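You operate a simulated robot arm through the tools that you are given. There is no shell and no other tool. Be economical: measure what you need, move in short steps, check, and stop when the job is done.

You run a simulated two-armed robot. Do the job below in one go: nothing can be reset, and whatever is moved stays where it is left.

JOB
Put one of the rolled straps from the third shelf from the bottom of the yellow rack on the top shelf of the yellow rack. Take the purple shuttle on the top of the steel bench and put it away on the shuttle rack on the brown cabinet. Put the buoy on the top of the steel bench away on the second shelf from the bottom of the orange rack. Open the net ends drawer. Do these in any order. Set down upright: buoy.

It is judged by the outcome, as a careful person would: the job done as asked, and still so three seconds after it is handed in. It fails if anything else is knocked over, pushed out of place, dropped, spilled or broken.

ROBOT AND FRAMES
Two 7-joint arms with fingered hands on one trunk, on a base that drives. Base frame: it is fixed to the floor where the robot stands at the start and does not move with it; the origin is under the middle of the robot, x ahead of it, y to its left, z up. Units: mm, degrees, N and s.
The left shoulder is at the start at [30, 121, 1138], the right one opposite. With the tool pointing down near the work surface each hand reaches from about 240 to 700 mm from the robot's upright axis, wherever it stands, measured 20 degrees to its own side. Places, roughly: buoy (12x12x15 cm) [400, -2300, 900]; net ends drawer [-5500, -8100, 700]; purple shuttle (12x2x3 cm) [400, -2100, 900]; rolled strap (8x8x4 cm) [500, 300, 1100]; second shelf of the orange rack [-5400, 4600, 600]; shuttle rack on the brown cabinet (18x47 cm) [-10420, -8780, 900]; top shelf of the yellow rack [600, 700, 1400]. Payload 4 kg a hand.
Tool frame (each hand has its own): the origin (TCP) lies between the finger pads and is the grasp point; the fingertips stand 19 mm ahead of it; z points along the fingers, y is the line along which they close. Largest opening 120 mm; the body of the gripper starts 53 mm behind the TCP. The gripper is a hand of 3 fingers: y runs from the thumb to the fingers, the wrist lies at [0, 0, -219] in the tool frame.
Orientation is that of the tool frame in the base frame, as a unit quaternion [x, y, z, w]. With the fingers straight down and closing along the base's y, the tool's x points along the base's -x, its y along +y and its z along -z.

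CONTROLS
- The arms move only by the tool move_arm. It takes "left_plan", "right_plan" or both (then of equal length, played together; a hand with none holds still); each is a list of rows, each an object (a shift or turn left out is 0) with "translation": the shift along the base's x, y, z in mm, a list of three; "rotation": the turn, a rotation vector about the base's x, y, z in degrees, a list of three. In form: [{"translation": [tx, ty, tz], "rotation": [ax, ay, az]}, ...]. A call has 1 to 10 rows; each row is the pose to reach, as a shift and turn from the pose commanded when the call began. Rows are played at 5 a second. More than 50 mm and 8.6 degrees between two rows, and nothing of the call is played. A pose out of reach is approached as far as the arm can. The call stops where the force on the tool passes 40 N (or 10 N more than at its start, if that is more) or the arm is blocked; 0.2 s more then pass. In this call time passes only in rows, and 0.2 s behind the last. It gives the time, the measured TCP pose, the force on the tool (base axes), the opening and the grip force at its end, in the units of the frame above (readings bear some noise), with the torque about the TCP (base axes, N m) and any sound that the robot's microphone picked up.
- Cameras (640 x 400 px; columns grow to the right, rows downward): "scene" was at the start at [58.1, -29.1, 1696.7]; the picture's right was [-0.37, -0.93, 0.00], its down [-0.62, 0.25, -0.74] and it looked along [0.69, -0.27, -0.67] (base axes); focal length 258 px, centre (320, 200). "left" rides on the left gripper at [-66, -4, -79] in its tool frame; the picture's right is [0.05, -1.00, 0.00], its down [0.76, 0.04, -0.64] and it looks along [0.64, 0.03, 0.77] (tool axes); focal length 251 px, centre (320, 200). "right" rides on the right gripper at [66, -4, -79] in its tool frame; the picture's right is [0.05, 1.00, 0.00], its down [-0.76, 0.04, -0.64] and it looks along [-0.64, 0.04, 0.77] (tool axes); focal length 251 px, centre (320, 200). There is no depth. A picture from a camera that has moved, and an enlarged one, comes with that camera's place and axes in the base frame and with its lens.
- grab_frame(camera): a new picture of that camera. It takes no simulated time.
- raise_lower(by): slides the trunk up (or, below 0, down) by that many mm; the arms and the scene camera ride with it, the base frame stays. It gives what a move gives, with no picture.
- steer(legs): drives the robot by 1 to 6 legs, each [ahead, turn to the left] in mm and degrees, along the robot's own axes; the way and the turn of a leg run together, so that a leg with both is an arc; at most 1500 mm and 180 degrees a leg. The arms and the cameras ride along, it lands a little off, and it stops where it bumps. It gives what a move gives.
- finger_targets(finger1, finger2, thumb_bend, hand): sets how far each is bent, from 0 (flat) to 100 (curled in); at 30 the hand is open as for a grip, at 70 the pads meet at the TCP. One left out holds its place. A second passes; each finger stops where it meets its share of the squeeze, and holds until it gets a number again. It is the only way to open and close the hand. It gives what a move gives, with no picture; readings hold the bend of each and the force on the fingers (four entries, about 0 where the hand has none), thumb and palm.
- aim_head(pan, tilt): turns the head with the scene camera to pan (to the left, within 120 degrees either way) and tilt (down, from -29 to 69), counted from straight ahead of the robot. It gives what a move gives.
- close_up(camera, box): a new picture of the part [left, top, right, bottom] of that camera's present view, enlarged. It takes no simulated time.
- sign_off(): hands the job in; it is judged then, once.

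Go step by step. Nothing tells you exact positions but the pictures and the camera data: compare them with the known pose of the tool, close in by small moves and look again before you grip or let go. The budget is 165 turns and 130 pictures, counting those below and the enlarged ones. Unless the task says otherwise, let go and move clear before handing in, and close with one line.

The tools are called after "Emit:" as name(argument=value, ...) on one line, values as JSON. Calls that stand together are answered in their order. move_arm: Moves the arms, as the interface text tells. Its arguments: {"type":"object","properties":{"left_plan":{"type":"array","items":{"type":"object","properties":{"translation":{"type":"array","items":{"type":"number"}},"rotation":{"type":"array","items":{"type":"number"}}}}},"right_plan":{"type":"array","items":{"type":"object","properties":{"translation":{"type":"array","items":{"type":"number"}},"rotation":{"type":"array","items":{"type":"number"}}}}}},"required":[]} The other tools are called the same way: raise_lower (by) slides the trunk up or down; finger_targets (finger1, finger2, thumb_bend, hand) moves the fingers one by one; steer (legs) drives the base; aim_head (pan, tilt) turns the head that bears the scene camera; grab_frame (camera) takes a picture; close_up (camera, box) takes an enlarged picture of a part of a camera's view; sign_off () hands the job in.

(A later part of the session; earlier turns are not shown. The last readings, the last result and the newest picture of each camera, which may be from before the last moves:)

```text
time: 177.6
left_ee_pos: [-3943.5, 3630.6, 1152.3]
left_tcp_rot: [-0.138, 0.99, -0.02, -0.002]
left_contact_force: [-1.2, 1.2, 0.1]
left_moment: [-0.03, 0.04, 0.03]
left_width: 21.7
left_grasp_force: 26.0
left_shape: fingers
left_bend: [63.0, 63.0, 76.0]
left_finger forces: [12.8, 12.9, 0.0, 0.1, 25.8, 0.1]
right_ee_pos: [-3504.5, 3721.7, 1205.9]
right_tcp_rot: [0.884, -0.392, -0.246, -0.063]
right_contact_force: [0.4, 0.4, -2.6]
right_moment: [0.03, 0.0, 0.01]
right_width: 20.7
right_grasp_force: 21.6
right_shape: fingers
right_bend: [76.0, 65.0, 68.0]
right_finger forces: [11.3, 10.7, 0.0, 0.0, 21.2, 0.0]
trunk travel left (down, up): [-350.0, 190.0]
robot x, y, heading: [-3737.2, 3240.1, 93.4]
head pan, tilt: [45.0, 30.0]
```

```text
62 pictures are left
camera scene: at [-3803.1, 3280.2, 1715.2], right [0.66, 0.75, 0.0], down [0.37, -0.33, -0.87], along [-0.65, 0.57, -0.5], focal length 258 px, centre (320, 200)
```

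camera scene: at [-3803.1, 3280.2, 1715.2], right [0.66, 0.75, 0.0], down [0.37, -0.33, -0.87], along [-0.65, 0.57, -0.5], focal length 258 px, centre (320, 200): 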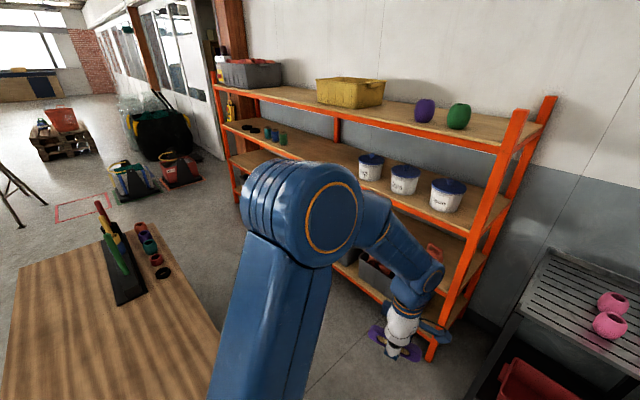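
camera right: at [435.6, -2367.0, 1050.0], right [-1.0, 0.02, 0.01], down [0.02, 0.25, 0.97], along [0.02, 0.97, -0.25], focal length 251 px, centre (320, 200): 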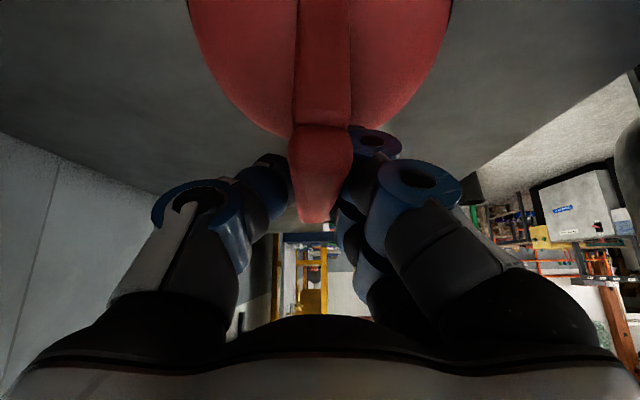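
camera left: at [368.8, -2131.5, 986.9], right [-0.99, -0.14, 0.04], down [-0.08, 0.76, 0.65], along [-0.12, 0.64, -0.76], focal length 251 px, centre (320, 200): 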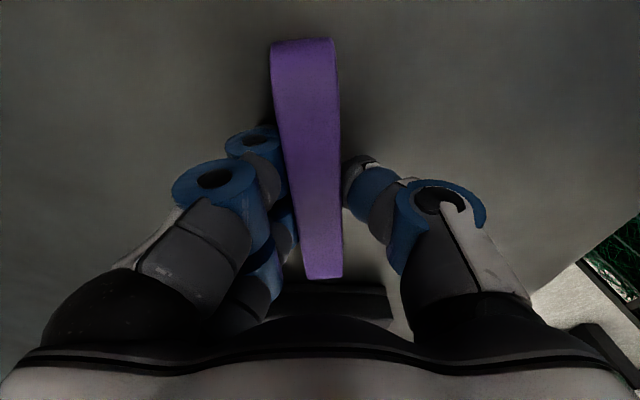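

The rack front is at y≈4453, right post at x≈-4042. I drive diagonally to about (-4450, 3850) and face it.

Emit:
steer(legs=[[0, 25]])

Emit:
steer(legs=[[0, 22], [950, 0]])

Emit:
steer(legs=[[0, -25]])

Emit:
steer(legs=[[0, -24]])

Emit:
aim_head(pan=0, tilt=50)

Emit:
grab_frame(camera="scene")

```text
time: 179.2
left_ee_pos: [-4088.1, 3505.8, 1153.3]
left_tcp_rot: [-0.347, 0.938, -0.02, 0.002]
left_contact_force: [0.8, -0.6, 0.4]
left_moment: [0.0, 0.02, -0.01]
left_width: 21.4
left_grasp_force: 25.7
left_shape: fingers
left_bend: [63.0, 63.0, 76.0]
left_finger forces: [12.9, 13.0, 0.0, 0.0, 25.7, 0.0]
right_ee_pos: [-3726.7, 3771.1, 1206.3]
right_tcp_rot: [0.947, -0.193, -0.255, -0.009]
right_contact_force: [0.1, 0.0, -3.2]
right_moment: [0.05, 0.02, 0.02]
right_width: 20.6
right_grasp_force: 20.8
right_shape: fingers
right_bend: [76.0, 65.0, 68.0]
right_finger forces: [11.3, 10.2, 0.0, 0.0, 20.7, 0.0]
trunk travel left (down, up): [-350.0, 190.0]
robot x, y, heading: [-3709.8, 3247.5, 118.8]
head pan, tilt: [45.0, 30.0]
```

```text
time: 183.3
left_ee_pos: [-4461.4, 3572.7, 1148.6]
left_tcp_rot: [-0.532, 0.846, -0.02, 0.01]
left_contact_force: [0.1, 0.8, -0.4]
left_moment: [-0.04, -0.04, -0.01]
left_width: 21.6
left_grasp_force: 25.6
left_shape: fingers
left_bend: [63.0, 63.0, 76.0]
left_finger forces: [13.6, 12.8, 0.1, 0.1, 26.2, 0.1]
right_ee_pos: [-4241.2, 3960.7, 1202.3]
right_tcp_rot: [0.968, 0.007, -0.245, 0.044]
right_contact_force: [-0.3, 0.6, -3.0]
right_moment: [0.0, 0.06, 0.06]
right_width: 21.2
right_grasp_force: 23.0
right_shape: fingers
right_bend: [65.0, 65.0, 68.0]
right_finger forces: [11.7, 11.6, 0.0, 0.0, 22.0, 0.0]
trunk travel left (down, up): [-350.0, 190.0]
robot x, y, heading: [-3984.8, 3533.8, 154.3]
head pan, tilt: [45.0, 30.0]
stopped in leg 2: the robot was blocked; the commanded pose is now the measured one
```

```text
time: 184.9
left_ee_pos: [-4402.4, 3762.2, 1149.4]
left_tcp_rot: [-0.34, 0.94, -0.02, 0.008]
left_contact_force: [0.3, 0.4, 0.2]
left_moment: [-0.02, 0.04, 0.01]
left_width: 21.6
left_grasp_force: 26.0
left_shape: fingers
left_bend: [63.0, 63.0, 76.0]
left_finger forces: [13.3, 12.7, 0.1, 0.0, 26.0, 0.0]
right_ee_pos: [-4039.6, 4025.4, 1204.6]
right_tcp_rot: [0.948, -0.198, -0.249, -0.012]
right_contact_force: [0.5, 0.0, -2.6]
right_moment: [0.05, 0.06, -0.02]
right_width: 20.8
right_grasp_force: 21.7
right_shape: fingers
right_bend: [65.0, 65.0, 68.0]
right_finger forces: [11.2, 10.9, 0.1, 0.0, 21.1, 0.0]
trunk travel left (down, up): [-350.0, 190.0]
robot x, y, heading: [-4000.2, 3514.0, 128.8]
head pan, tilt: [45.0, 30.0]
```

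```text
time: 186.6
left_ee_pos: [-4258.1, 3888.4, 1151.2]
left_tcp_rot: [-0.135, 0.991, -0.02, 0.003]
left_contact_force: [-1.1, -1.3, -0.6]
left_moment: [0.14, -0.11, 0.03]
left_width: 21.3
left_grasp_force: 26.2
left_shape: fingers
left_bend: [63.0, 63.0, 76.0]
left_finger forces: [13.3, 12.8, 0.0, 0.0, 26.0, 0.1]
right_ee_pos: [-3817.2, 3981.2, 1203.2]
right_tcp_rot: [0.885, -0.393, -0.242, -0.063]
right_contact_force: [-2.4, 6.0, -2.4]
right_moment: [-0.31, -0.19, 0.17]
right_width: 21.0
right_grasp_force: 21.4
right_shape: fingers
right_bend: [76.0, 65.0, 68.0]
right_finger forces: [11.0, 10.9, 0.1, 0.1, 21.5, 0.0]
trunk travel left (down, up): [-350.0, 190.0]
robot x, y, heading: [-4000.0, 3499.7, 106.9]
head pan, tilt: [45.0, 30.0]
```

```text
time: 187.7
left_ee_pos: [-4259.0, 3890.4, 1149.7]
left_tcp_rot: [-0.135, 0.991, -0.021, 0.005]
left_contact_force: [0.1, 0.9, 0.2]
left_moment: [0.02, 0.01, 0.01]
left_width: 21.1
left_grasp_force: 26.1
left_shape: fingers
left_bend: [63.0, 63.0, 76.0]
left_finger forces: [13.2, 12.8, 0.0, 0.0, 26.0, 0.0]
right_ee_pos: [-3820.7, 3980.5, 1204.4]
right_tcp_rot: [0.885, -0.394, -0.24, -0.064]
right_contact_force: [-0.5, 0.4, -4.1]
right_moment: [0.07, 0.0, 0.03]
right_width: 21.1
right_grasp_force: 21.8
right_shape: fingers
right_bend: [76.0, 65.0, 68.0]
right_finger forces: [11.8, 10.9, 0.0, 0.1, 21.7, 0.1]
trunk travel left (down, up): [-350.0, 190.0]
robot x, y, heading: [-4000.2, 3498.2, 106.6]
head pan, tilt: [0.0, 50.0]
```

```text
61 pictures are left
camera scene: at [-4016.9, 3555.7, 1685.6], right [0.96, 0.29, 0.0], down [0.22, -0.73, -0.64], along [-0.19, 0.61, -0.77], focal length 258 px, centre (320, 200)
```

scene: 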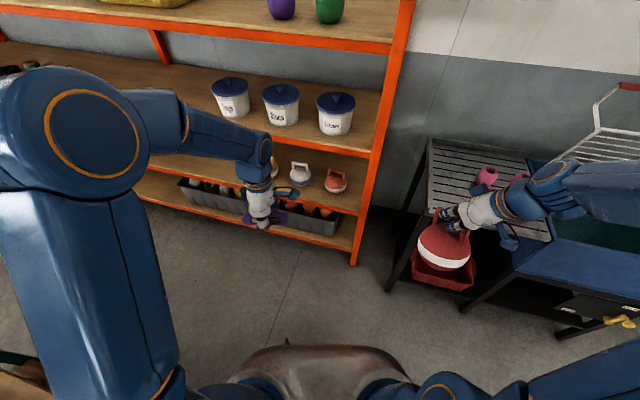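

The second shelf (z≈600) already holds a row of buoys (white, red at its right end), so mine goes there, in a free place further left. I move left along the aisle to see it.

Emit:
steer(legs=[[270, 0], [0, 25]])

Emit:
steer(legs=[[0, 25]])

Emit:
steer(legs=[[0, 18]])

Emit:
aim_head(pan=-60, tilt=40)

Emit:
grab_frame(camera="scene")

```text
time: 190.9
left_ee_pos: [-4479.2, 4001.4, 1150.6]
left_tcp_rot: [-0.349, 0.937, -0.018, 0.008]
left_contact_force: [-0.4, -0.7, -0.5]
left_moment: [0.03, 0.01, 0.0]
left_width: 21.5
left_grasp_force: 26.1
left_shape: fingers
left_bend: [63.0, 63.0, 76.0]
left_finger forces: [13.3, 13.0, 0.0, 0.1, 26.1, 0.0]
right_ee_pos: [-4121.8, 4270.2, 1203.8]
right_tcp_rot: [0.949, -0.19, -0.25, -0.011]
right_contact_force: [0.8, -0.1, -2.8]
right_moment: [0.06, 0.08, 0.03]
right_width: 21.2
right_grasp_force: 21.4
right_shape: fingers
right_bend: [76.0, 65.0, 68.0]
right_finger forces: [11.3, 10.9, 0.0, 0.0, 21.2, 0.1]
trunk travel left (down, up): [-350.0, 190.0]
robot x, y, heading: [-4061.2, 3777.9, 132.1]
head pan, tilt: [0.0, 50.0]
```

```text
time: 192.6
left_ee_pos: [-4542.0, 3799.9, 1148.4]
left_tcp_rot: [-0.546, 0.837, -0.017, 0.013]
left_contact_force: [0.4, -1.1, -0.9]
left_moment: [0.0, -0.01, -0.02]
left_width: 21.3
left_grasp_force: 26.4
left_shape: fingers
left_bend: [63.0, 63.0, 76.0]
left_finger forces: [13.2, 13.0, 0.1, 0.0, 26.1, 0.1]
right_ee_pos: [-4333.1, 4196.9, 1203.7]
right_tcp_rot: [0.968, 0.024, -0.245, 0.044]
right_contact_force: [0.2, -0.1, -3.9]
right_moment: [0.05, 0.08, -0.03]
right_width: 21.4
right_grasp_force: 21.5
right_shape: fingers
right_bend: [76.0, 65.0, 67.0]
right_finger forces: [11.3, 10.9, 0.0, 0.0, 21.0, 0.1]
trunk travel left (down, up): [-350.0, 190.0]
robot x, y, heading: [-4053.2, 3803.2, 157.7]
head pan, tilt: [0.0, 50.0]
```

```text
time: 194.0
left_ee_pos: [-4518.2, 3654.6, 1150.5]
left_tcp_rot: [-0.667, 0.745, -0.014, 0.014]
left_contact_force: [0.1, -0.2, 0.0]
left_moment: [0.0, 0.04, 0.05]
left_width: 21.2
left_grasp_force: 26.5
left_shape: fingers
left_bend: [63.0, 63.0, 76.0]
left_finger forces: [13.3, 13.1, 0.0, 0.1, 26.2, 0.1]
right_ee_pos: [-4437.6, 4095.5, 1203.8]
right_tcp_rot: [0.953, 0.171, -0.236, 0.082]
right_contact_force: [0.4, 0.1, -2.2]
right_moment: [-0.01, 0.07, -0.03]
right_width: 21.3
right_grasp_force: 20.9
right_shape: fingers
right_bend: [76.0, 65.0, 67.0]
right_finger forces: [11.0, 10.5, 0.0, 0.0, 20.6, 0.0]
trunk travel left (down, up): [-350.0, 190.0]
robot x, y, heading: [-4053.6, 3827.2, 175.6]
head pan, tilt: [0.0, 50.0]
```

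```text
time: 195.3
left_ee_pos: [-4519.4, 3653.8, 1149.8]
left_tcp_rot: [-0.666, 0.745, -0.015, 0.015]
left_contact_force: [0.4, -0.3, -0.6]
left_moment: [0.03, 0.0, 0.01]
left_width: 21.4
left_grasp_force: 26.3
left_shape: fingers
left_bend: [63.0, 63.0, 76.0]
left_finger forces: [13.3, 13.0, 0.1, 0.0, 26.1, 0.0]
right_ee_pos: [-4439.4, 4095.6, 1205.3]
right_tcp_rot: [0.953, 0.171, -0.236, 0.081]
right_contact_force: [0.2, 0.0, -3.5]
right_moment: [-0.01, 0.06, 0.0]
right_width: 21.1
right_grasp_force: 22.3
right_shape: fingers
right_bend: [76.0, 65.0, 68.0]
right_finger forces: [11.2, 11.2, 0.0, 0.0, 21.6, 0.1]
trunk travel left (down, up): [-350.0, 190.0]
robot x, y, heading: [-4053.9, 3823.8, 175.2]
head pan, tilt: [-60.0, 40.0]
```

```text
60 pictures are left
camera scene: at [-4071.4, 3901.1, 1699.8], right [0.9, 0.43, 0.0], down [0.28, -0.58, -0.77], along [-0.33, 0.69, -0.64], focal length 258 px, centre (320, 200)
```

scene: 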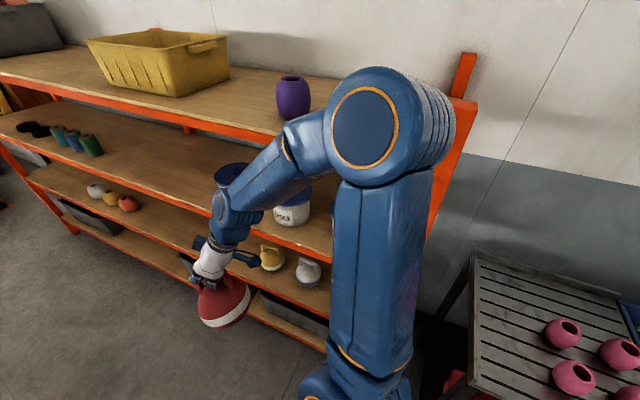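

The middle of the second shelf is empty; I'll set the buoy at about x≈-4900. Drive along the aisle, then face the rack.

Emit:
steer(legs=[[0, 8], [800, 0]])

Emit:
steer(legs=[[0, -30]])

Emit:
steer(legs=[[0, -30]])

Emit:
steer(legs=[[0, -30]])

```text
time: 200.1
left_ee_pos: [-5272.3, 3537.9, 1151.1]
left_tcp_rot: [0.721, -0.693, 0.014, -0.016]
left_contact_force: [-0.1, -0.4, 0.0]
left_moment: [0.03, -0.02, 0.0]
left_width: 21.4
left_grasp_force: 26.1
left_shape: fingers
left_bend: [63.0, 63.0, 76.0]
left_finger forces: [13.3, 13.2, 0.0, 0.0, 26.3, 0.1]
right_ee_pos: [-5260.0, 3986.0, 1204.1]
right_tcp_rot: [0.938, 0.24, -0.229, 0.099]
right_contact_force: [-1.1, 0.4, -3.2]
right_moment: [0.0, 0.1, -0.02]
right_width: 21.4
right_grasp_force: 21.7
right_shape: fingers
right_bend: [76.0, 65.0, 68.0]
right_finger forces: [11.2, 11.0, 0.1, 0.0, 21.5, 0.0]
trunk travel left (down, up): [-350.0, 190.0]
robot x, y, heading: [-4843.1, 3777.6, -176.4]
head pan, tilt: [-60.0, 40.0]
```

```text
time: 201.9
left_ee_pos: [-5331.2, 3765.8, 1151.0]
left_tcp_rot: [-0.533, 0.846, -0.017, 0.012]
left_contact_force: [0.1, -0.1, -0.8]
left_moment: [-0.01, 0.02, -0.01]
left_width: 21.3
left_grasp_force: 26.7
left_shape: fingers
left_bend: [63.0, 63.0, 76.0]
left_finger forces: [13.2, 13.1, 0.0, 0.0, 26.4, 0.1]
right_ee_pos: [-5110.7, 4155.1, 1203.8]
right_tcp_rot: [0.969, 0.007, -0.245, 0.042]
right_contact_force: [0.9, -0.6, -2.4]
right_moment: [0.02, 0.07, 0.01]
right_width: 21.2
right_grasp_force: 21.6
right_shape: fingers
right_bend: [76.0, 65.0, 69.0]
right_finger forces: [11.7, 10.6, 0.1, 0.0, 21.3, 0.0]
trunk travel left (down, up): [-350.0, 190.0]
robot x, y, heading: [-4845.5, 3748.9, 156.2]
head pan, tilt: [-60.0, 40.0]
stopped in leg 1: the robot was blocked; the commanded pose is now the measured one
```

```text
time: 204.2
left_ee_pos: [-5260.0, 4004.7, 1148.9]
left_tcp_rot: [-0.299, 0.954, -0.02, 0.007]
left_contact_force: [0.4, 1.8, -0.2]
left_moment: [0.02, 0.02, -0.01]
left_width: 21.4
left_grasp_force: 26.6
left_shape: fingers
left_bend: [63.0, 63.0, 76.0]
left_finger forces: [13.2, 13.1, 0.0, 0.0, 26.2, 0.0]
right_ee_pos: [-4872.7, 4234.1, 1202.3]
right_tcp_rot: [0.938, -0.24, -0.247, -0.022]
right_contact_force: [0.1, 0.2, -2.2]
right_moment: [0.07, 0.03, -0.01]
right_width: 21.6
right_grasp_force: 21.1
right_shape: fingers
right_bend: [76.0, 65.0, 69.0]
right_finger forces: [11.7, 10.4, 0.1, 0.0, 21.0, 0.0]
trunk travel left (down, up): [-350.0, 190.0]
robot x, y, heading: [-4876.0, 3728.4, 126.5]
head pan, tilt: [-60.0, 40.0]
stopped in leg 1: the robot was blocked; the commanded pose is now the measured one
```

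```text
time: 206.1
left_ee_pos: [-5067.7, 4163.7, 1149.8]
left_tcp_rot: [-0.04, 0.999, -0.022, 0.002]
left_contact_force: [0.1, -0.3, -0.5]
left_moment: [0.01, 0.02, 0.02]
left_width: 21.5
left_grasp_force: 26.2
left_shape: fingers
left_bend: [63.0, 63.0, 76.0]
left_finger forces: [13.2, 13.2, 0.1, 0.1, 26.4, 0.0]
right_ee_pos: [-4617.9, 4168.9, 1203.9]
right_tcp_rot: [0.843, -0.476, -0.233, -0.086]
right_contact_force: [0.1, 0.0, -3.2]
right_moment: [0.04, 0.07, 0.01]
right_width: 21.3
right_grasp_force: 21.2
right_shape: fingers
right_bend: [76.0, 65.0, 69.0]
right_finger forces: [11.8, 10.2, 0.0, 0.0, 20.7, 0.1]
trunk travel left (down, up): [-350.0, 190.0]
robot x, y, heading: [-4915.9, 3723.6, 96.1]
head pan, tilt: [-60.0, 40.0]
```

Facing the rack at heading 96°. I lower the trunk 250 mm, bring the right hand in front with the placing tilt (35°), and retract the left hand before closing in.

Emit:
raise_lower(by=-250)

Emit:
move_arm(right_plan=[{"translation": [-38, -10, 0], "rotation": [1.2, 0.4, -4]}, {"translation": [-76, -20, 0], "rotation": [2.4, 0.9, -8]}, {"translation": [-114, -30, 0], "rotation": [3.5, 1.3, -12]}, {"translation": [-152, -40, 0], "rotation": [4.7, 1.7, -16]}, {"translation": [-188, -48, 0], "rotation": [5.9, 2.2, -20]}], left_plan=[{"translation": [-10, -20, 0]}, {"translation": [-20, -40, 0]}, {"translation": [-30, -60, 0]}, {"translation": [-40, -80, 0]}, {"translation": [-50, -100, 0]}])

Emit:
aim_head(pan=-15, tilt=35)

Emit:
grab_frame(camera="scene")

```text
time: 208.6
left_ee_pos: [-5068.9, 4164.0, 900.3]
left_tcp_rot: [-0.04, 0.999, -0.021, 0.002]
left_contact_force: [0.0, 0.4, -1.1]
left_moment: [-0.01, 0.0, 0.0]
left_width: 21.5
left_grasp_force: 25.9
left_shape: fingers
left_bend: [63.0, 63.0, 76.0]
left_finger forces: [13.1, 13.1, 0.1, 0.0, 26.2, 0.0]
right_ee_pos: [-4618.6, 4167.4, 954.7]
right_tcp_rot: [0.843, -0.477, -0.232, -0.087]
right_contact_force: [0.0, 0.4, -2.4]
right_moment: [0.05, 0.04, 0.0]
right_width: 21.6
right_grasp_force: 21.5
right_shape: fingers
right_bend: [76.0, 65.0, 69.0]
right_finger forces: [11.8, 10.2, 0.0, 0.0, 21.0, 0.0]
trunk travel left (down, up): [-100.0, 440.0]
robot x, y, heading: [-4914.8, 3728.7, 96.0]
head pan, tilt: [-60.0, 40.0]
```

```text
time: 209.8
left_ee_pos: [-5119.4, 4063.5, 899.4]
left_tcp_rot: [-0.04, 0.999, -0.021, 0.002]
left_contact_force: [-0.2, -1.2, 0.0]
left_moment: [0.01, 0.0, 0.01]
left_width: 21.3
left_grasp_force: 26.6
left_shape: fingers
left_bend: [63.0, 63.0, 76.0]
left_finger forces: [13.3, 13.2, 0.0, 0.0, 26.2, 0.0]
right_ee_pos: [-4807.7, 4126.6, 953.3]
right_tcp_rot: [0.772, -0.563, -0.243, -0.17]
right_contact_force: [0.9, 2.6, -1.4]
right_moment: [0.02, -0.02, -0.03]
right_width: 21.6
right_grasp_force: 21.9
right_shape: fingers
right_bend: [76.0, 65.0, 69.0]
right_finger forces: [11.8, 10.1, 0.0, 0.0, 21.1, 0.0]
right hand out of reach, approached as far as the arm can: row 5
trunk travel left (down, up): [-100.0, 440.0]
robot x, y, heading: [-4914.8, 3727.1, 96.1]
head pan, tilt: [-60.0, 40.0]
```

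```text
time: 211.0
left_ee_pos: [-5117.8, 4063.8, 899.5]
left_tcp_rot: [-0.039, 0.999, -0.02, 0.002]
left_contact_force: [-0.2, -0.2, 1.2]
left_moment: [0.02, -0.04, -0.02]
left_width: 21.5
left_grasp_force: 26.2
left_shape: fingers
left_bend: [63.0, 63.0, 76.0]
left_finger forces: [13.2, 13.2, 0.0, 0.0, 26.3, 0.0]
right_ee_pos: [-4805.6, 4125.6, 953.4]
right_tcp_rot: [0.772, -0.565, -0.241, -0.168]
right_contact_force: [0.0, 0.8, -3.2]
right_moment: [0.09, 0.03, -0.02]
right_width: 21.6
right_grasp_force: 20.8
right_shape: fingers
right_bend: [65.0, 65.0, 69.0]
right_finger forces: [11.1, 9.7, 0.0, 0.0, 20.3, 0.0]
trunk travel left (down, up): [-100.0, 440.0]
robot x, y, heading: [-4911.5, 3722.4, 96.5]
head pan, tilt: [-15.0, 35.0]
```

```text
59 pictures are left
camera scene: at [-4897.3, 3795.1, 1457.4], right [0.99, -0.15, 0.0], down [-0.09, -0.57, -0.82], along [0.13, 0.81, -0.57], focal length 258 px, centre (320, 200)
```

scene: 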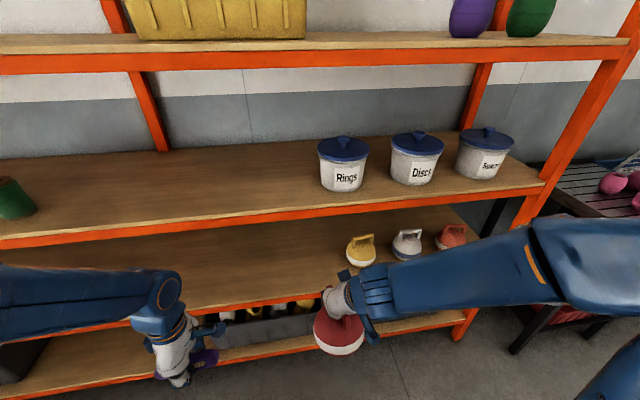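

The view shows free shelf space left of the yellow buoy; shelf-2 opening is z≈600–930. I close in by 200 mm.

Emit:
steer(legs=[[200, 0]])

Emit:
move_arm(right_plan=[{"translation": [0, 0, -40], "rotation": [2, 0.7, 0]}, {"translation": [0, 5, -80], "rotation": [4, 1.4, 0]}, {"translation": [0, 10, -120], "rotation": [6, 2.1, 0]}, {"translation": [0, 15, -160], "rotation": [8, 2.8, 0]}])

Emit:
grab_frame(camera="scene")

Emit:
grab_frame(camera="right")

```text
time: 212.6
left_ee_pos: [-5139.3, 4264.7, 899.7]
left_tcp_rot: [-0.039, 0.999, -0.021, 0.002]
left_contact_force: [-0.3, 0.5, -1.3]
left_moment: [-0.02, 0.01, -0.01]
left_width: 21.1
left_grasp_force: 26.6
left_shape: fingers
left_bend: [63.0, 63.0, 76.0]
left_finger forces: [13.2, 13.1, 0.0, 0.0, 26.3, 0.1]
right_ee_pos: [-4827.6, 4328.9, 954.6]
right_tcp_rot: [0.737, -0.606, -0.254, -0.159]
right_contact_force: [-0.7, 0.6, -3.1]
right_moment: [0.04, -0.06, -0.04]
right_width: 22.0
right_grasp_force: 21.0
right_shape: fingers
right_bend: [65.0, 65.0, 69.0]
right_finger forces: [11.2, 9.7, 0.0, 0.0, 20.3, 0.0]
trunk travel left (down, up): [-100.0, 440.0]
robot x, y, heading: [-4935.6, 3924.0, 96.1]
head pan, tilt: [-15.0, 35.0]
```

```text
time: 213.6
left_ee_pos: [-5137.4, 4262.9, 900.0]
left_tcp_rot: [-0.04, 0.999, -0.02, 0.001]
left_contact_force: [0.3, -0.1, 0.2]
left_moment: [-0.01, 0.01, 0.02]
left_width: 21.2
left_grasp_force: 27.0
left_shape: fingers
left_bend: [63.0, 63.0, 76.0]
left_finger forces: [13.2, 13.3, 0.0, 0.0, 26.4, 0.1]
right_ee_pos: [-4824.8, 4355.6, 789.7]
right_tcp_rot: [0.717, -0.59, -0.315, -0.194]
right_contact_force: [1.7, 0.4, -2.9]
right_moment: [0.02, -0.01, 0.0]
right_width: 21.5
right_grasp_force: 19.4
right_shape: fingers
right_bend: [76.0, 65.0, 69.0]
right_finger forces: [10.8, 8.3, 0.0, 0.1, 19.5, 0.1]
right hand out of reach, approached as far as the arm can: row 1, 2, 3, 4
trunk travel left (down, up): [-100.0, 440.0]
robot x, y, heading: [-4939.2, 3925.8, 96.2]
head pan, tilt: [-15.0, 35.0]
```

```text
58 pictures are left
camera scene: at [-4916.0, 3995.1, 1457.2], right [0.99, -0.15, 0.0], down [-0.09, -0.57, -0.82], along [0.12, 0.81, -0.57], focal length 258 px, centre (320, 200)
```

scene: 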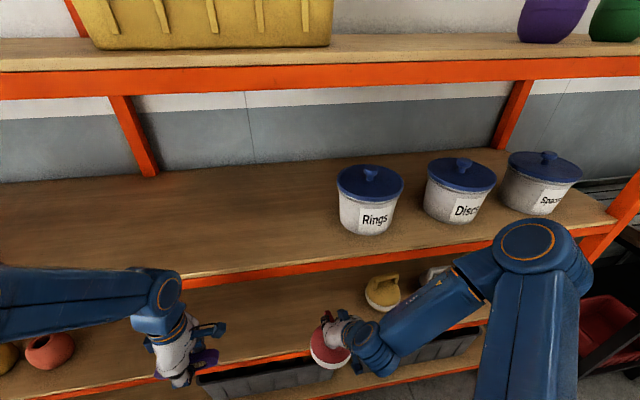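

```text
57 pictures are left
camera right: at [-4797.3, 4257.4, 802.5], right [-0.96, -0.27, 0.06], down [0.02, 0.13, 0.99], along [-0.27, 0.96, -0.11], focal length 251 px, centre (320, 200)
```

right: 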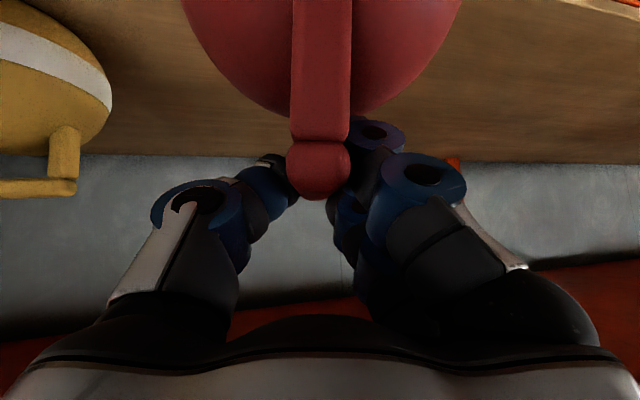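

The buoy is level with the shelf opening, ~25 mm above the shelf surface, 8° back-tilted for clearance. Slide in.

Emit:
move_arm(right_plan=[{"translation": [0, 36, 5]}, {"translation": [0, 72, 5]}, {"translation": [0, 108, 5]}, {"translation": [0, 145, 5]}])

Emit:
grab_frame(camera="scene")

Emit:
grab_frame(camera="right")

```text
time: 214.6
left_ee_pos: [-5139.3, 4262.1, 900.3]
left_tcp_rot: [-0.039, 0.999, -0.021, 0.001]
left_contact_force: [-0.1, -0.6, -0.8]
left_moment: [0.01, 0.01, 0.01]
left_width: 21.3
left_grasp_force: 26.2
left_shape: fingers
left_bend: [63.0, 63.0, 76.0]
left_finger forces: [13.2, 13.2, 0.1, 0.0, 26.5, 0.1]
right_ee_pos: [-4831.4, 4496.2, 795.6]
right_tcp_rot: [0.719, -0.589, -0.313, -0.193]
right_contact_force: [-0.8, 0.0, -3.1]
right_moment: [0.03, 0.07, 0.0]
right_width: 21.3
right_grasp_force: 17.9
right_shape: fingers
right_bend: [65.0, 75.0, 70.0]
right_finger forces: [11.9, 6.9, 0.0, 0.0, 16.4, 0.0]
trunk travel left (down, up): [-100.0, 440.0]
robot x, y, heading: [-4932.6, 3926.5, 96.2]
head pan, tilt: [-15.0, 35.0]
```

```text
56 pictures are left
camera scene: at [-4919.1, 3993.6, 1457.2], right [0.99, -0.15, 0.0], down [-0.09, -0.57, -0.82], along [0.13, 0.81, -0.57], focal length 258 px, centre (320, 200)
```

scene: 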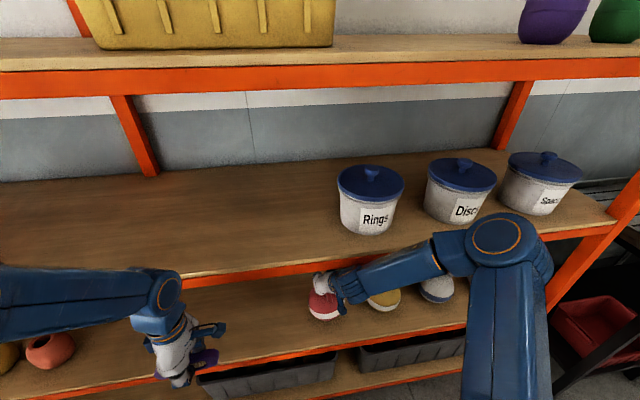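

```text
55 pictures are left
camera right: at [-4802.3, 4399.0, 807.2], right [-0.96, -0.27, 0.05], down [0.02, 0.13, 0.99], along [-0.27, 0.95, -0.12], focal length 251 px, centre (320, 200)
```

right: 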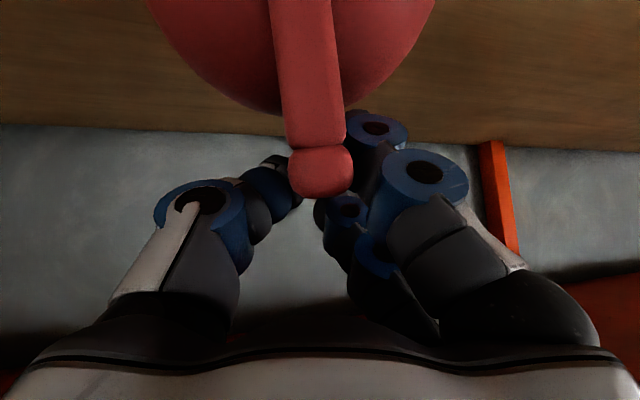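

Inside and clear. Lower gently to contact.

Emit:
move_arm(right_plan=[{"translation": [0, 5, -8]}, {"translation": [0, 8, -16]}, {"translation": [0, 8, -22]}, {"translation": [0, 8, -28]}, {"translation": [0, 8, -34]}, {"translation": [0, 8, -40]}, {"translation": [0, 8, -45]}])

Emit:
grab_frame(camera="right")

Emit:
close_up(camera="scene", box=[250, 240, 410, 360])

```text
time: 215.9
left_ee_pos: [-5139.3, 4262.9, 899.9]
left_tcp_rot: [-0.039, 0.999, -0.02, 0.001]
left_contact_force: [0.2, 0.6, -0.8]
left_moment: [-0.04, 0.0, 0.0]
left_width: 21.4
left_grasp_force: 26.8
left_shape: fingers
left_bend: [63.0, 63.0, 76.0]
left_finger forces: [13.2, 13.3, 0.0, 0.0, 26.5, 0.0]
right_ee_pos: [-4830.9, 4511.9, 767.4]
right_tcp_rot: [0.717, -0.585, -0.321, -0.202]
right_contact_force: [-0.4, -1.4, 18.4]
right_moment: [0.09, 0.0, -0.01]
right_width: 19.2
right_grasp_force: 25.0
right_shape: fingers
right_bend: [65.0, 75.0, 71.0]
right_finger forces: [14.1, 12.2, 0.0, 0.1, 23.2, 0.0]
trunk travel left (down, up): [-100.0, 440.0]
robot x, y, heading: [-4934.3, 3926.1, 96.2]
head pan, tilt: [-15.0, 35.0]
stopped in row 6 (right hand): the force on the tool passed its limit at 42 N (the readings are from after the stop); the commanded pose is now the measured one
```

```text
54 pictures are left
camera right: at [-4804.0, 4414.6, 777.3], right [-0.96, -0.27, 0.05], down [0.02, 0.1, 0.99], along [-0.28, 0.96, -0.09], focal length 251 px, centre (320, 200)
```

right: 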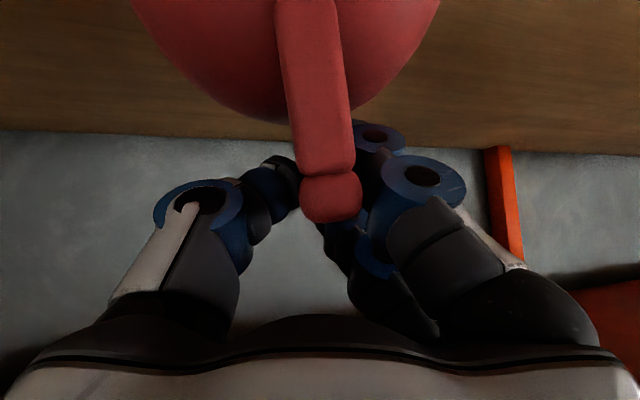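

```text
3.33 times, centred on (330, 300) of scene
camera zoom: at [-4919.3, 3994.4, 1457.4], right [0.99, -0.15, 0.0], down [-0.09, -0.57, -0.82], along [0.13, 0.81, -0.57], focal length 860 px, centre (287, -133)
```

zoom: 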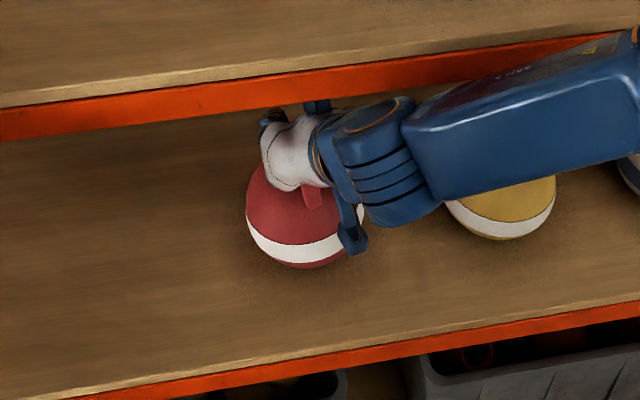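

The buoy rests on the shelf about 80–100 mm inside the edge. Release partially and check.

Emit:
move_arm(right_plan=[{"translation": [0, 0, 4]}])

Emit:
finger_targets(hand="right", finger1=50, finger2=50, thumb_bend=50)

Emit:
grab_frame(camera="right")

Emit:
close_up(camera="scene", box=[250, 240, 410, 360])

```text
time: 216.3
left_ee_pos: [-5140.3, 4263.5, 900.0]
left_tcp_rot: [-0.039, 0.999, -0.021, 0.002]
left_contact_force: [-0.6, -0.7, -1.2]
left_moment: [0.03, 0.01, -0.02]
left_width: 21.4
left_grasp_force: 26.1
left_shape: fingers
left_bend: [63.0, 63.0, 76.0]
left_finger forces: [13.2, 13.3, 0.1, 0.0, 26.5, 0.0]
right_ee_pos: [-4831.2, 4509.8, 768.3]
right_tcp_rot: [0.717, -0.587, -0.319, -0.199]
right_contact_force: [0.8, 0.4, 6.0]
right_moment: [0.13, 0.03, 0.0]
right_width: 19.6
right_grasp_force: 22.0
right_shape: fingers
right_bend: [65.0, 75.0, 71.0]
right_finger forces: [13.3, 11.3, 0.0, 0.0, 19.9, 0.0]
trunk travel left (down, up): [-100.0, 440.0]
robot x, y, heading: [-4935.6, 3927.5, 96.1]
head pan, tilt: [-15.0, 35.0]
```

```text
time: 217.3
left_ee_pos: [-5140.1, 4264.2, 900.7]
left_tcp_rot: [-0.039, 0.999, -0.021, 0.002]
left_contact_force: [-0.3, -1.0, -0.2]
left_moment: [0.01, -0.02, 0.0]
left_width: 21.3
left_grasp_force: 26.7
left_shape: fingers
left_bend: [63.0, 63.0, 76.0]
left_finger forces: [13.3, 13.2, 0.1, 0.1, 26.4, 0.0]
right_ee_pos: [-4831.0, 4509.3, 767.9]
right_tcp_rot: [0.717, -0.587, -0.318, -0.201]
right_contact_force: [-0.1, -0.3, 1.8]
right_moment: [0.04, 0.08, 0.04]
right_width: 68.6
right_grasp_force: 1.2
right_shape: fingers
right_bend: [50.0, 50.0, 50.0]
right_finger forces: [0.1, 1.9, 0.1, 0.1, 0.1, 0.1]
trunk travel left (down, up): [-100.0, 440.0]
robot x, y, heading: [-4935.4, 3927.5, 96.2]
head pan, tilt: [-15.0, 35.0]
```

```text
52 pictures are left
camera right: at [-4802.9, 4412.6, 779.2], right [-0.96, -0.27, 0.05], down [0.02, 0.11, 0.99], along [-0.28, 0.96, -0.1], focal length 251 px, centre (320, 200)
```

right: 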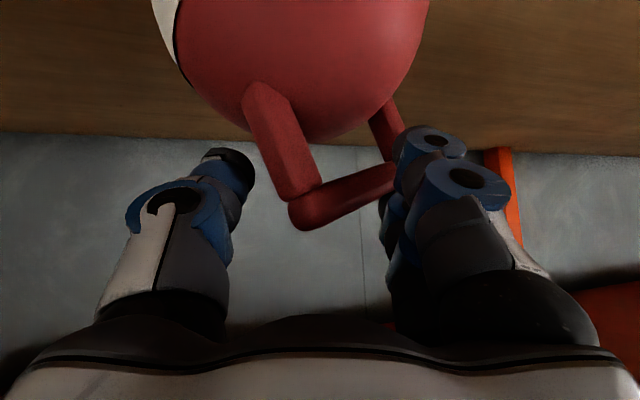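

```text
3.33 times, centred on (330, 300) of scene
camera zoom: at [-4919.2, 3994.6, 1457.4], right [0.99, -0.15, 0.0], down [-0.09, -0.57, -0.82], along [0.13, 0.81, -0.57], focal length 860 px, centre (287, -133)
```

zoom: 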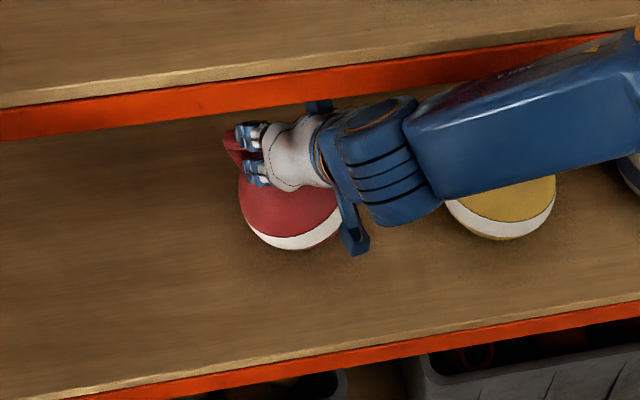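

The buoy leans ~18° toward -x against the two fingers. I'll open the thumb wider and nudge the handle back upright with the fingers, in small steps.

Emit:
finger_targets(hand="right", thumb_bend=20)

Emit:
move_arm(right_plan=[{"translation": [7, 2, 0]}, {"translation": [14, 4, 0]}, {"translation": [20, 6, 0]}])

Emit:
grab_frame(camera="right")

```text
time: 218.3
left_ee_pos: [-5138.8, 4264.1, 899.9]
left_tcp_rot: [-0.039, 0.999, -0.021, 0.002]
left_contact_force: [0.4, 0.3, -0.5]
left_moment: [0.01, 0.01, -0.04]
left_width: 21.4
left_grasp_force: 26.3
left_shape: fingers
left_bend: [63.0, 63.0, 76.0]
left_finger forces: [13.2, 13.3, 0.1, 0.1, 26.5, 0.0]
right_ee_pos: [-4832.0, 4510.4, 768.4]
right_tcp_rot: [0.717, -0.586, -0.319, -0.2]
right_contact_force: [0.1, -0.2, 1.9]
right_moment: [0.01, 0.09, 0.04]
right_width: 105.4
right_grasp_force: 1.1
right_shape: fingers
right_bend: [50.0, 50.0, 20.0]
right_finger forces: [0.0, 1.9, 0.0, 0.1, 0.0, 0.1]
trunk travel left (down, up): [-100.0, 440.0]
robot x, y, heading: [-4936.7, 3927.0, 96.2]
head pan, tilt: [-15.0, 35.0]
```

```text
time: 219.1
left_ee_pos: [-5139.6, 4262.3, 899.1]
left_tcp_rot: [-0.04, 0.999, -0.021, 0.001]
left_contact_force: [0.4, 0.5, -0.1]
left_moment: [-0.01, 0.01, -0.01]
left_width: 21.2
left_grasp_force: 26.5
left_shape: fingers
left_bend: [63.0, 63.0, 76.0]
left_finger forces: [13.2, 13.2, 0.1, 0.0, 26.5, 0.0]
right_ee_pos: [-4811.5, 4516.6, 768.4]
right_tcp_rot: [0.717, -0.587, -0.319, -0.2]
right_contact_force: [0.1, -0.2, 5.5]
right_moment: [0.08, 0.22, -0.02]
right_width: 105.6
right_grasp_force: 2.3
right_shape: fingers
right_bend: [50.0, 50.0, 20.0]
right_finger forces: [0.0, 4.8, 0.0, 0.1, 0.0, 0.0]
trunk travel left (down, up): [-100.0, 440.0]
robot x, y, heading: [-4937.9, 3925.8, 96.4]
head pan, tilt: [-15.0, 35.0]
```

```text
50 pictures are left
camera right: at [-4782.9, 4418.5, 779.4], right [-0.96, -0.27, 0.05], down [0.02, 0.11, 0.99], along [-0.28, 0.96, -0.1], focal length 251 px, centre (320, 200)
```

right: 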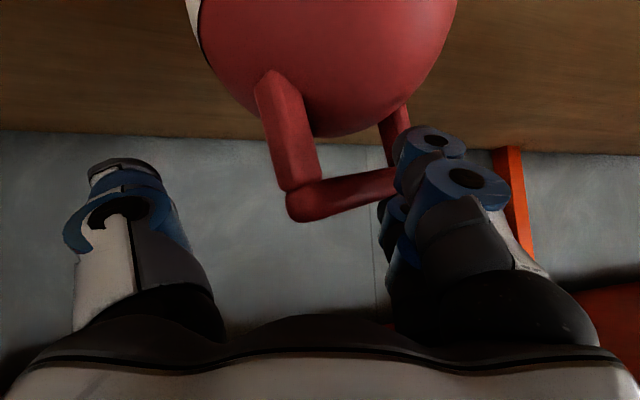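

Lean reduces. Continue nudging.

Emit:
move_arm(right_plan=[{"translation": [8, 2, 0]}, {"translation": [16, 5, 0]}, {"translation": [24, 7, 0]}])

Emit:
grab_frame(camera="right")

```text
time: 219.9
left_ee_pos: [-5140.6, 4260.2, 900.4]
left_tcp_rot: [-0.039, 0.999, -0.02, 0.004]
left_contact_force: [-0.1, -0.4, 0.2]
left_moment: [-0.02, -0.02, 0.0]
left_width: 21.6
left_grasp_force: 26.9
left_shape: fingers
left_bend: [63.0, 63.0, 76.0]
left_finger forces: [13.2, 13.3, 0.1, 0.0, 26.4, 0.1]
right_ee_pos: [-4789.6, 4519.7, 769.3]
right_tcp_rot: [0.719, -0.584, -0.318, -0.199]
right_contact_force: [0.8, 0.3, 7.1]
right_moment: [0.1, 0.31, 0.04]
right_width: 105.8
right_grasp_force: 2.9
right_shape: fingers
right_bend: [50.0, 49.0, 20.0]
right_finger forces: [0.0, 6.2, 0.0, 0.0, 0.0, 0.1]
trunk travel left (down, up): [-100.0, 440.0]
robot x, y, heading: [-4934.9, 3925.5, 96.2]
head pan, tilt: [-15.0, 35.0]
```

```text
49 pictures are left
camera right: at [-4761.3, 4421.5, 779.4], right [-0.96, -0.28, 0.05], down [0.02, 0.11, 0.99], along [-0.28, 0.95, -0.1], focal length 251 px, centre (320, 200)
```

right: 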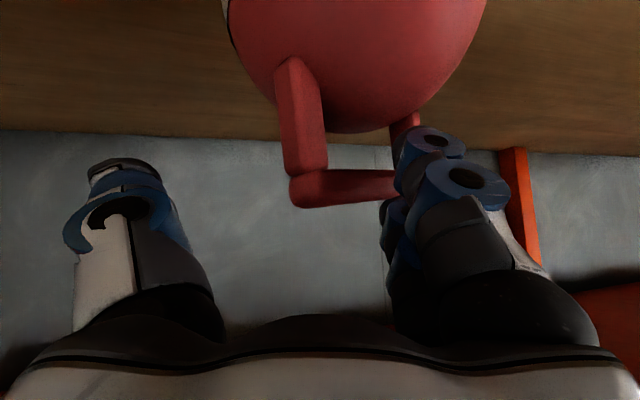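

Emit:
move_arm(right_plan=[{"translation": [6, 2, 0]}, {"translation": [12, 4, 0]}])

Emit:
grab_frame(camera="right")

Emit:
close_up(camera="scene", box=[260, 240, 420, 340])

```text
time: 220.5
left_ee_pos: [-5142.4, 4259.3, 900.4]
left_tcp_rot: [-0.039, 0.999, -0.019, 0.004]
left_contact_force: [0.4, 0.6, 1.0]
left_moment: [0.0, 0.01, 0.01]
left_width: 21.6
left_grasp_force: 26.6
left_shape: fingers
left_bend: [63.0, 63.0, 76.0]
left_finger forces: [13.2, 13.3, 0.0, 0.1, 26.5, 0.1]
right_ee_pos: [-4781.8, 4518.6, 768.8]
right_tcp_rot: [0.721, -0.583, -0.319, -0.197]
right_contact_force: [-0.2, -2.0, 7.5]
right_moment: [0.12, 0.41, 0.02]
right_width: 105.7
right_grasp_force: 3.6
right_shape: fingers
right_bend: [50.0, 49.0, 20.0]
right_finger forces: [0.0, 7.3, 0.0, 0.1, 0.0, 0.0]
trunk travel left (down, up): [-100.0, 440.0]
robot x, y, heading: [-4934.0, 3925.3, 96.4]
head pan, tilt: [-15.0, 35.0]
```

```text
48 pictures are left
camera right: at [-4752.7, 4422.2, 779.8], right [-0.96, -0.28, 0.05], down [0.02, 0.11, 0.99], along [-0.28, 0.95, -0.1], focal length 251 px, centre (320, 200)
```

right: 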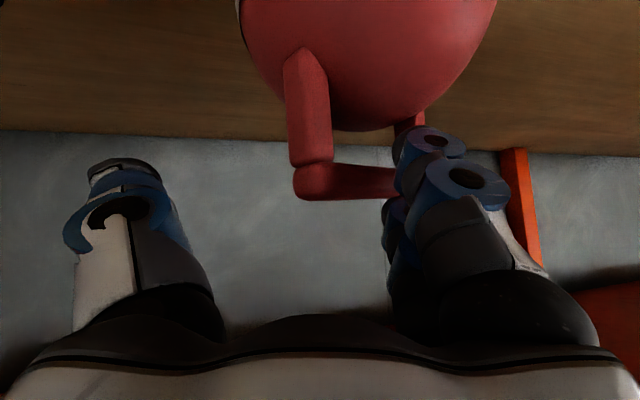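

```text
4.00 times, centred on (340, 290) of scene
camera zoom: at [-4924.1, 3987.4, 1457.6], right [0.99, -0.15, 0.0], down [-0.08, -0.56, -0.82], along [0.13, 0.81, -0.57], focal length 1032 px, centre (240, -160)
```

zoom: 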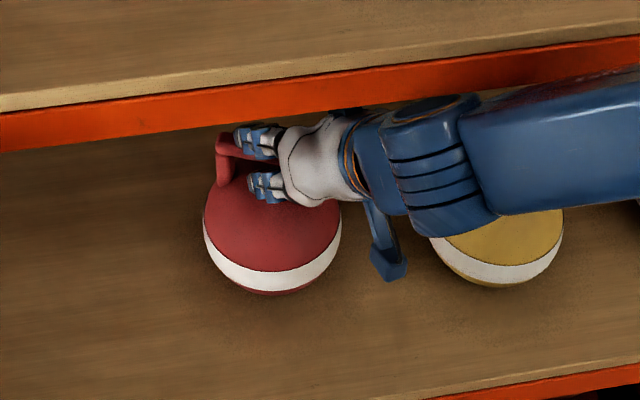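

By the camera roll correction the buoy is now within ~2° of upright. I open the fingers away from the handle and check.

Emit:
finger_targets(hand="right", finger1=40, finger2=40)

Emit:
grab_frame(camera="right")

```text
time: 221.5
left_ee_pos: [-5142.1, 4259.5, 900.9]
left_tcp_rot: [-0.039, 0.999, -0.019, 0.003]
left_contact_force: [0.8, -0.2, -1.3]
left_moment: [0.0, 0.0, 0.01]
left_width: 21.6
left_grasp_force: 26.2
left_shape: fingers
left_bend: [63.0, 63.0, 76.0]
left_finger forces: [13.3, 13.3, 0.0, 0.1, 26.5, 0.1]
right_ee_pos: [-4780.8, 4520.1, 768.9]
right_tcp_rot: [0.72, -0.584, -0.319, -0.197]
right_contact_force: [1.1, -0.6, 1.4]
right_moment: [0.07, 0.16, -0.02]
right_width: 120.2
right_grasp_force: 1.1
right_shape: fingers
right_bend: [40.0, 40.0, 20.0]
right_finger forces: [0.0, 2.3, 0.0, 0.0, 0.1, 0.0]
trunk travel left (down, up): [-100.0, 440.0]
robot x, y, heading: [-4933.2, 3929.6, 96.4]
head pan, tilt: [-15.0, 35.0]
```

```text
46 pictures are left
camera right: at [-4751.9, 4422.3, 779.7], right [-0.96, -0.28, 0.05], down [0.02, 0.11, 0.99], along [-0.28, 0.95, -0.1], focal length 251 px, centre (320, 200)
```

right: 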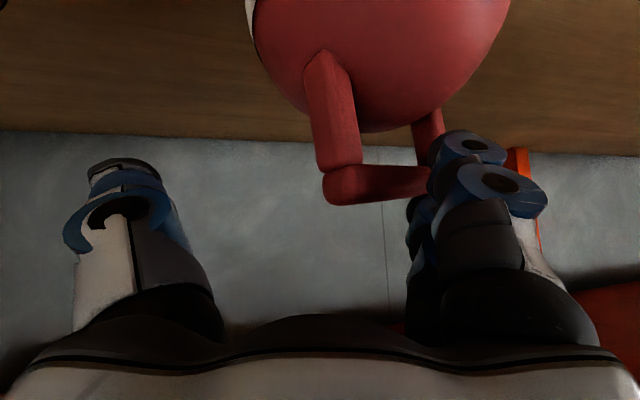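

It still leans on the fingers. Push further until the finger force vanishes.

Emit:
move_arm(right_plan=[{"translation": [8, 2, 0]}, {"translation": [16, 5, 0]}, {"translation": [24, 7, 0]}, {"translation": [30, 9, 0]}])

Emit:
grab_frame(camera="right")

```text
time: 222.5
left_ee_pos: [-5144.3, 4256.6, 901.0]
left_tcp_rot: [-0.039, 0.999, -0.018, 0.005]
left_contact_force: [0.3, 0.4, 0.1]
left_moment: [0.01, -0.01, -0.02]
left_width: 21.4
left_grasp_force: 26.5
left_shape: fingers
left_bend: [63.0, 63.0, 76.0]
left_finger forces: [13.3, 13.3, 0.0, 0.0, 26.4, 0.1]
right_ee_pos: [-4759.7, 4521.7, 766.0]
right_tcp_rot: [0.724, -0.581, -0.32, -0.19]
right_contact_force: [-1.3, 1.0, 2.5]
right_moment: [0.05, 0.16, -0.02]
right_width: 120.8
right_grasp_force: 1.2
right_shape: fingers
right_bend: [40.0, 39.0, 20.0]
right_finger forces: [0.0, 2.6, 0.1, 0.1, 0.0, 0.0]
trunk travel left (down, up): [-100.0, 440.0]
robot x, y, heading: [-4937.1, 3926.8, 96.3]
head pan, tilt: [-15.0, 35.0]
```

```text
45 pictures are left
camera right: at [-4728.9, 4424.5, 778.3], right [-0.96, -0.29, 0.06], down [0.02, 0.12, 0.99], along [-0.3, 0.95, -0.11], focal length 251 px, centre (320, 200)
```

right: 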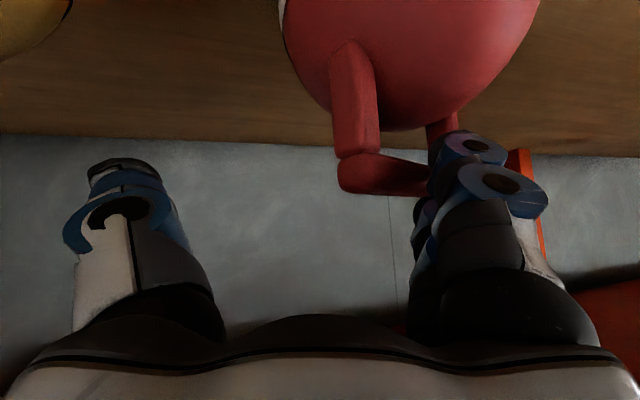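

Emit:
close_up(camera="scene", box=[260, 240, 420, 340])

```text
4.00 times, centred on (340, 290) of scene
camera zoom: at [-4927.0, 3983.6, 1457.7], right [0.99, -0.15, 0.0], down [-0.08, -0.56, -0.82], along [0.13, 0.81, -0.57], focal length 1032 px, centre (240, -160)
```

zoom: 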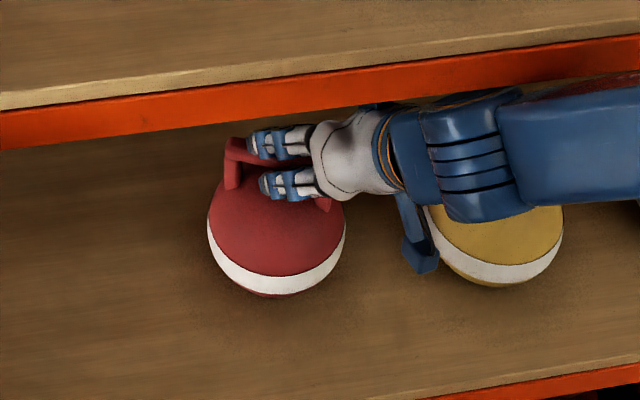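

Seen from the scene camera the buoy now stands upright (stripe symmetric). I withdraw the hand straight back, slightly up.

Emit:
move_arm(right_plan=[{"translation": [0, -2, 5]}, {"translation": [0, -8, 9]}])

Emit:
grab_frame(camera="right")

```text
time: 223.1
left_ee_pos: [-5140.6, 4262.8, 899.8]
left_tcp_rot: [-0.039, 0.999, -0.02, 0.003]
left_contact_force: [0.4, 0.2, -0.9]
left_moment: [0.0, -0.02, -0.02]
left_width: 21.4
left_grasp_force: 26.6
left_shape: fingers
left_bend: [63.0, 63.0, 76.0]
left_finger forces: [13.3, 13.3, 0.0, 0.0, 26.4, 0.1]
right_ee_pos: [-4751.8, 4518.4, 767.3]
right_tcp_rot: [0.721, -0.587, -0.316, -0.188]
right_contact_force: [-1.1, 0.7, 2.1]
right_moment: [0.03, 0.13, -0.01]
right_width: 120.6
right_grasp_force: 1.4
right_shape: fingers
right_bend: [40.0, 39.0, 20.0]
right_finger forces: [0.0, 1.5, 0.0, 0.0, 0.0, 0.0]
trunk travel left (down, up): [-100.0, 440.0]
robot x, y, heading: [-4934.1, 3926.8, 96.2]
head pan, tilt: [-15.0, 35.0]
```

```text
43 pictures are left
camera right: at [-4722.7, 4420.5, 780.7], right [-0.96, -0.28, 0.06], down [0.02, 0.14, 0.99], along [-0.28, 0.95, -0.12], focal length 251 px, centre (320, 200)
```

right: 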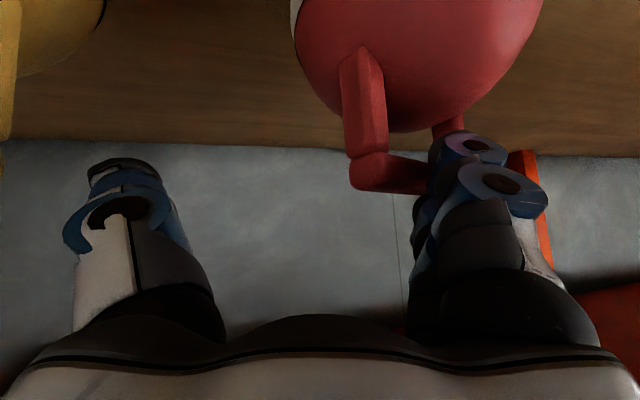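

Emit:
move_arm(right_plan=[{"translation": [-3, -15, -5]}, {"translation": [-3, -35, -5]}])

Emit:
grab_frame(camera="right")

```text
time: 223.7
left_ee_pos: [-5139.1, 4264.2, 901.4]
left_tcp_rot: [-0.039, 0.999, -0.021, 0.002]
left_contact_force: [1.2, -0.2, 0.2]
left_moment: [0.04, -0.02, -0.04]
left_width: 21.4
left_grasp_force: 26.7
left_shape: fingers
left_bend: [63.0, 63.0, 76.0]
left_finger forces: [13.3, 13.3, 0.0, 0.1, 26.5, 0.1]
right_ee_pos: [-4748.1, 4495.1, 773.9]
right_tcp_rot: [0.717, -0.586, -0.319, -0.202]
right_contact_force: [-0.2, 1.1, 0.0]
right_moment: [0.03, 0.02, 0.03]
right_width: 120.9
right_grasp_force: 0.2
right_shape: fingers
right_bend: [40.0, 40.0, 20.0]
right_finger forces: [0.1, 0.0, 0.1, 0.0, 0.0, 0.0]
trunk travel left (down, up): [-100.0, 440.0]
robot x, y, heading: [-4934.5, 3928.1, 96.2]
head pan, tilt: [-15.0, 35.0]
```

```text
42 pictures are left
camera right: at [-4719.6, 4397.1, 784.0], right [-0.96, -0.27, 0.05], down [0.02, 0.11, 0.99], along [-0.27, 0.96, -0.1], focal length 251 px, centre (320, 200)
```

right: 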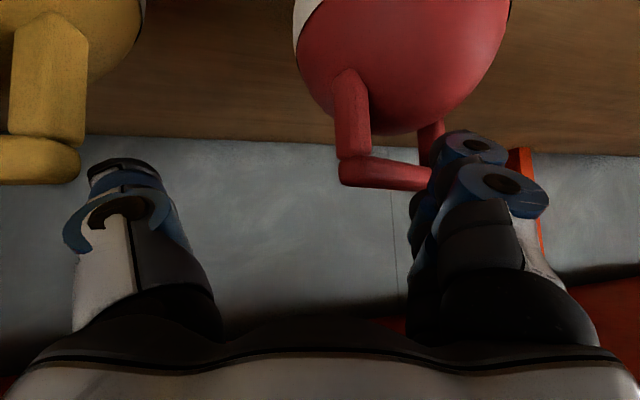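

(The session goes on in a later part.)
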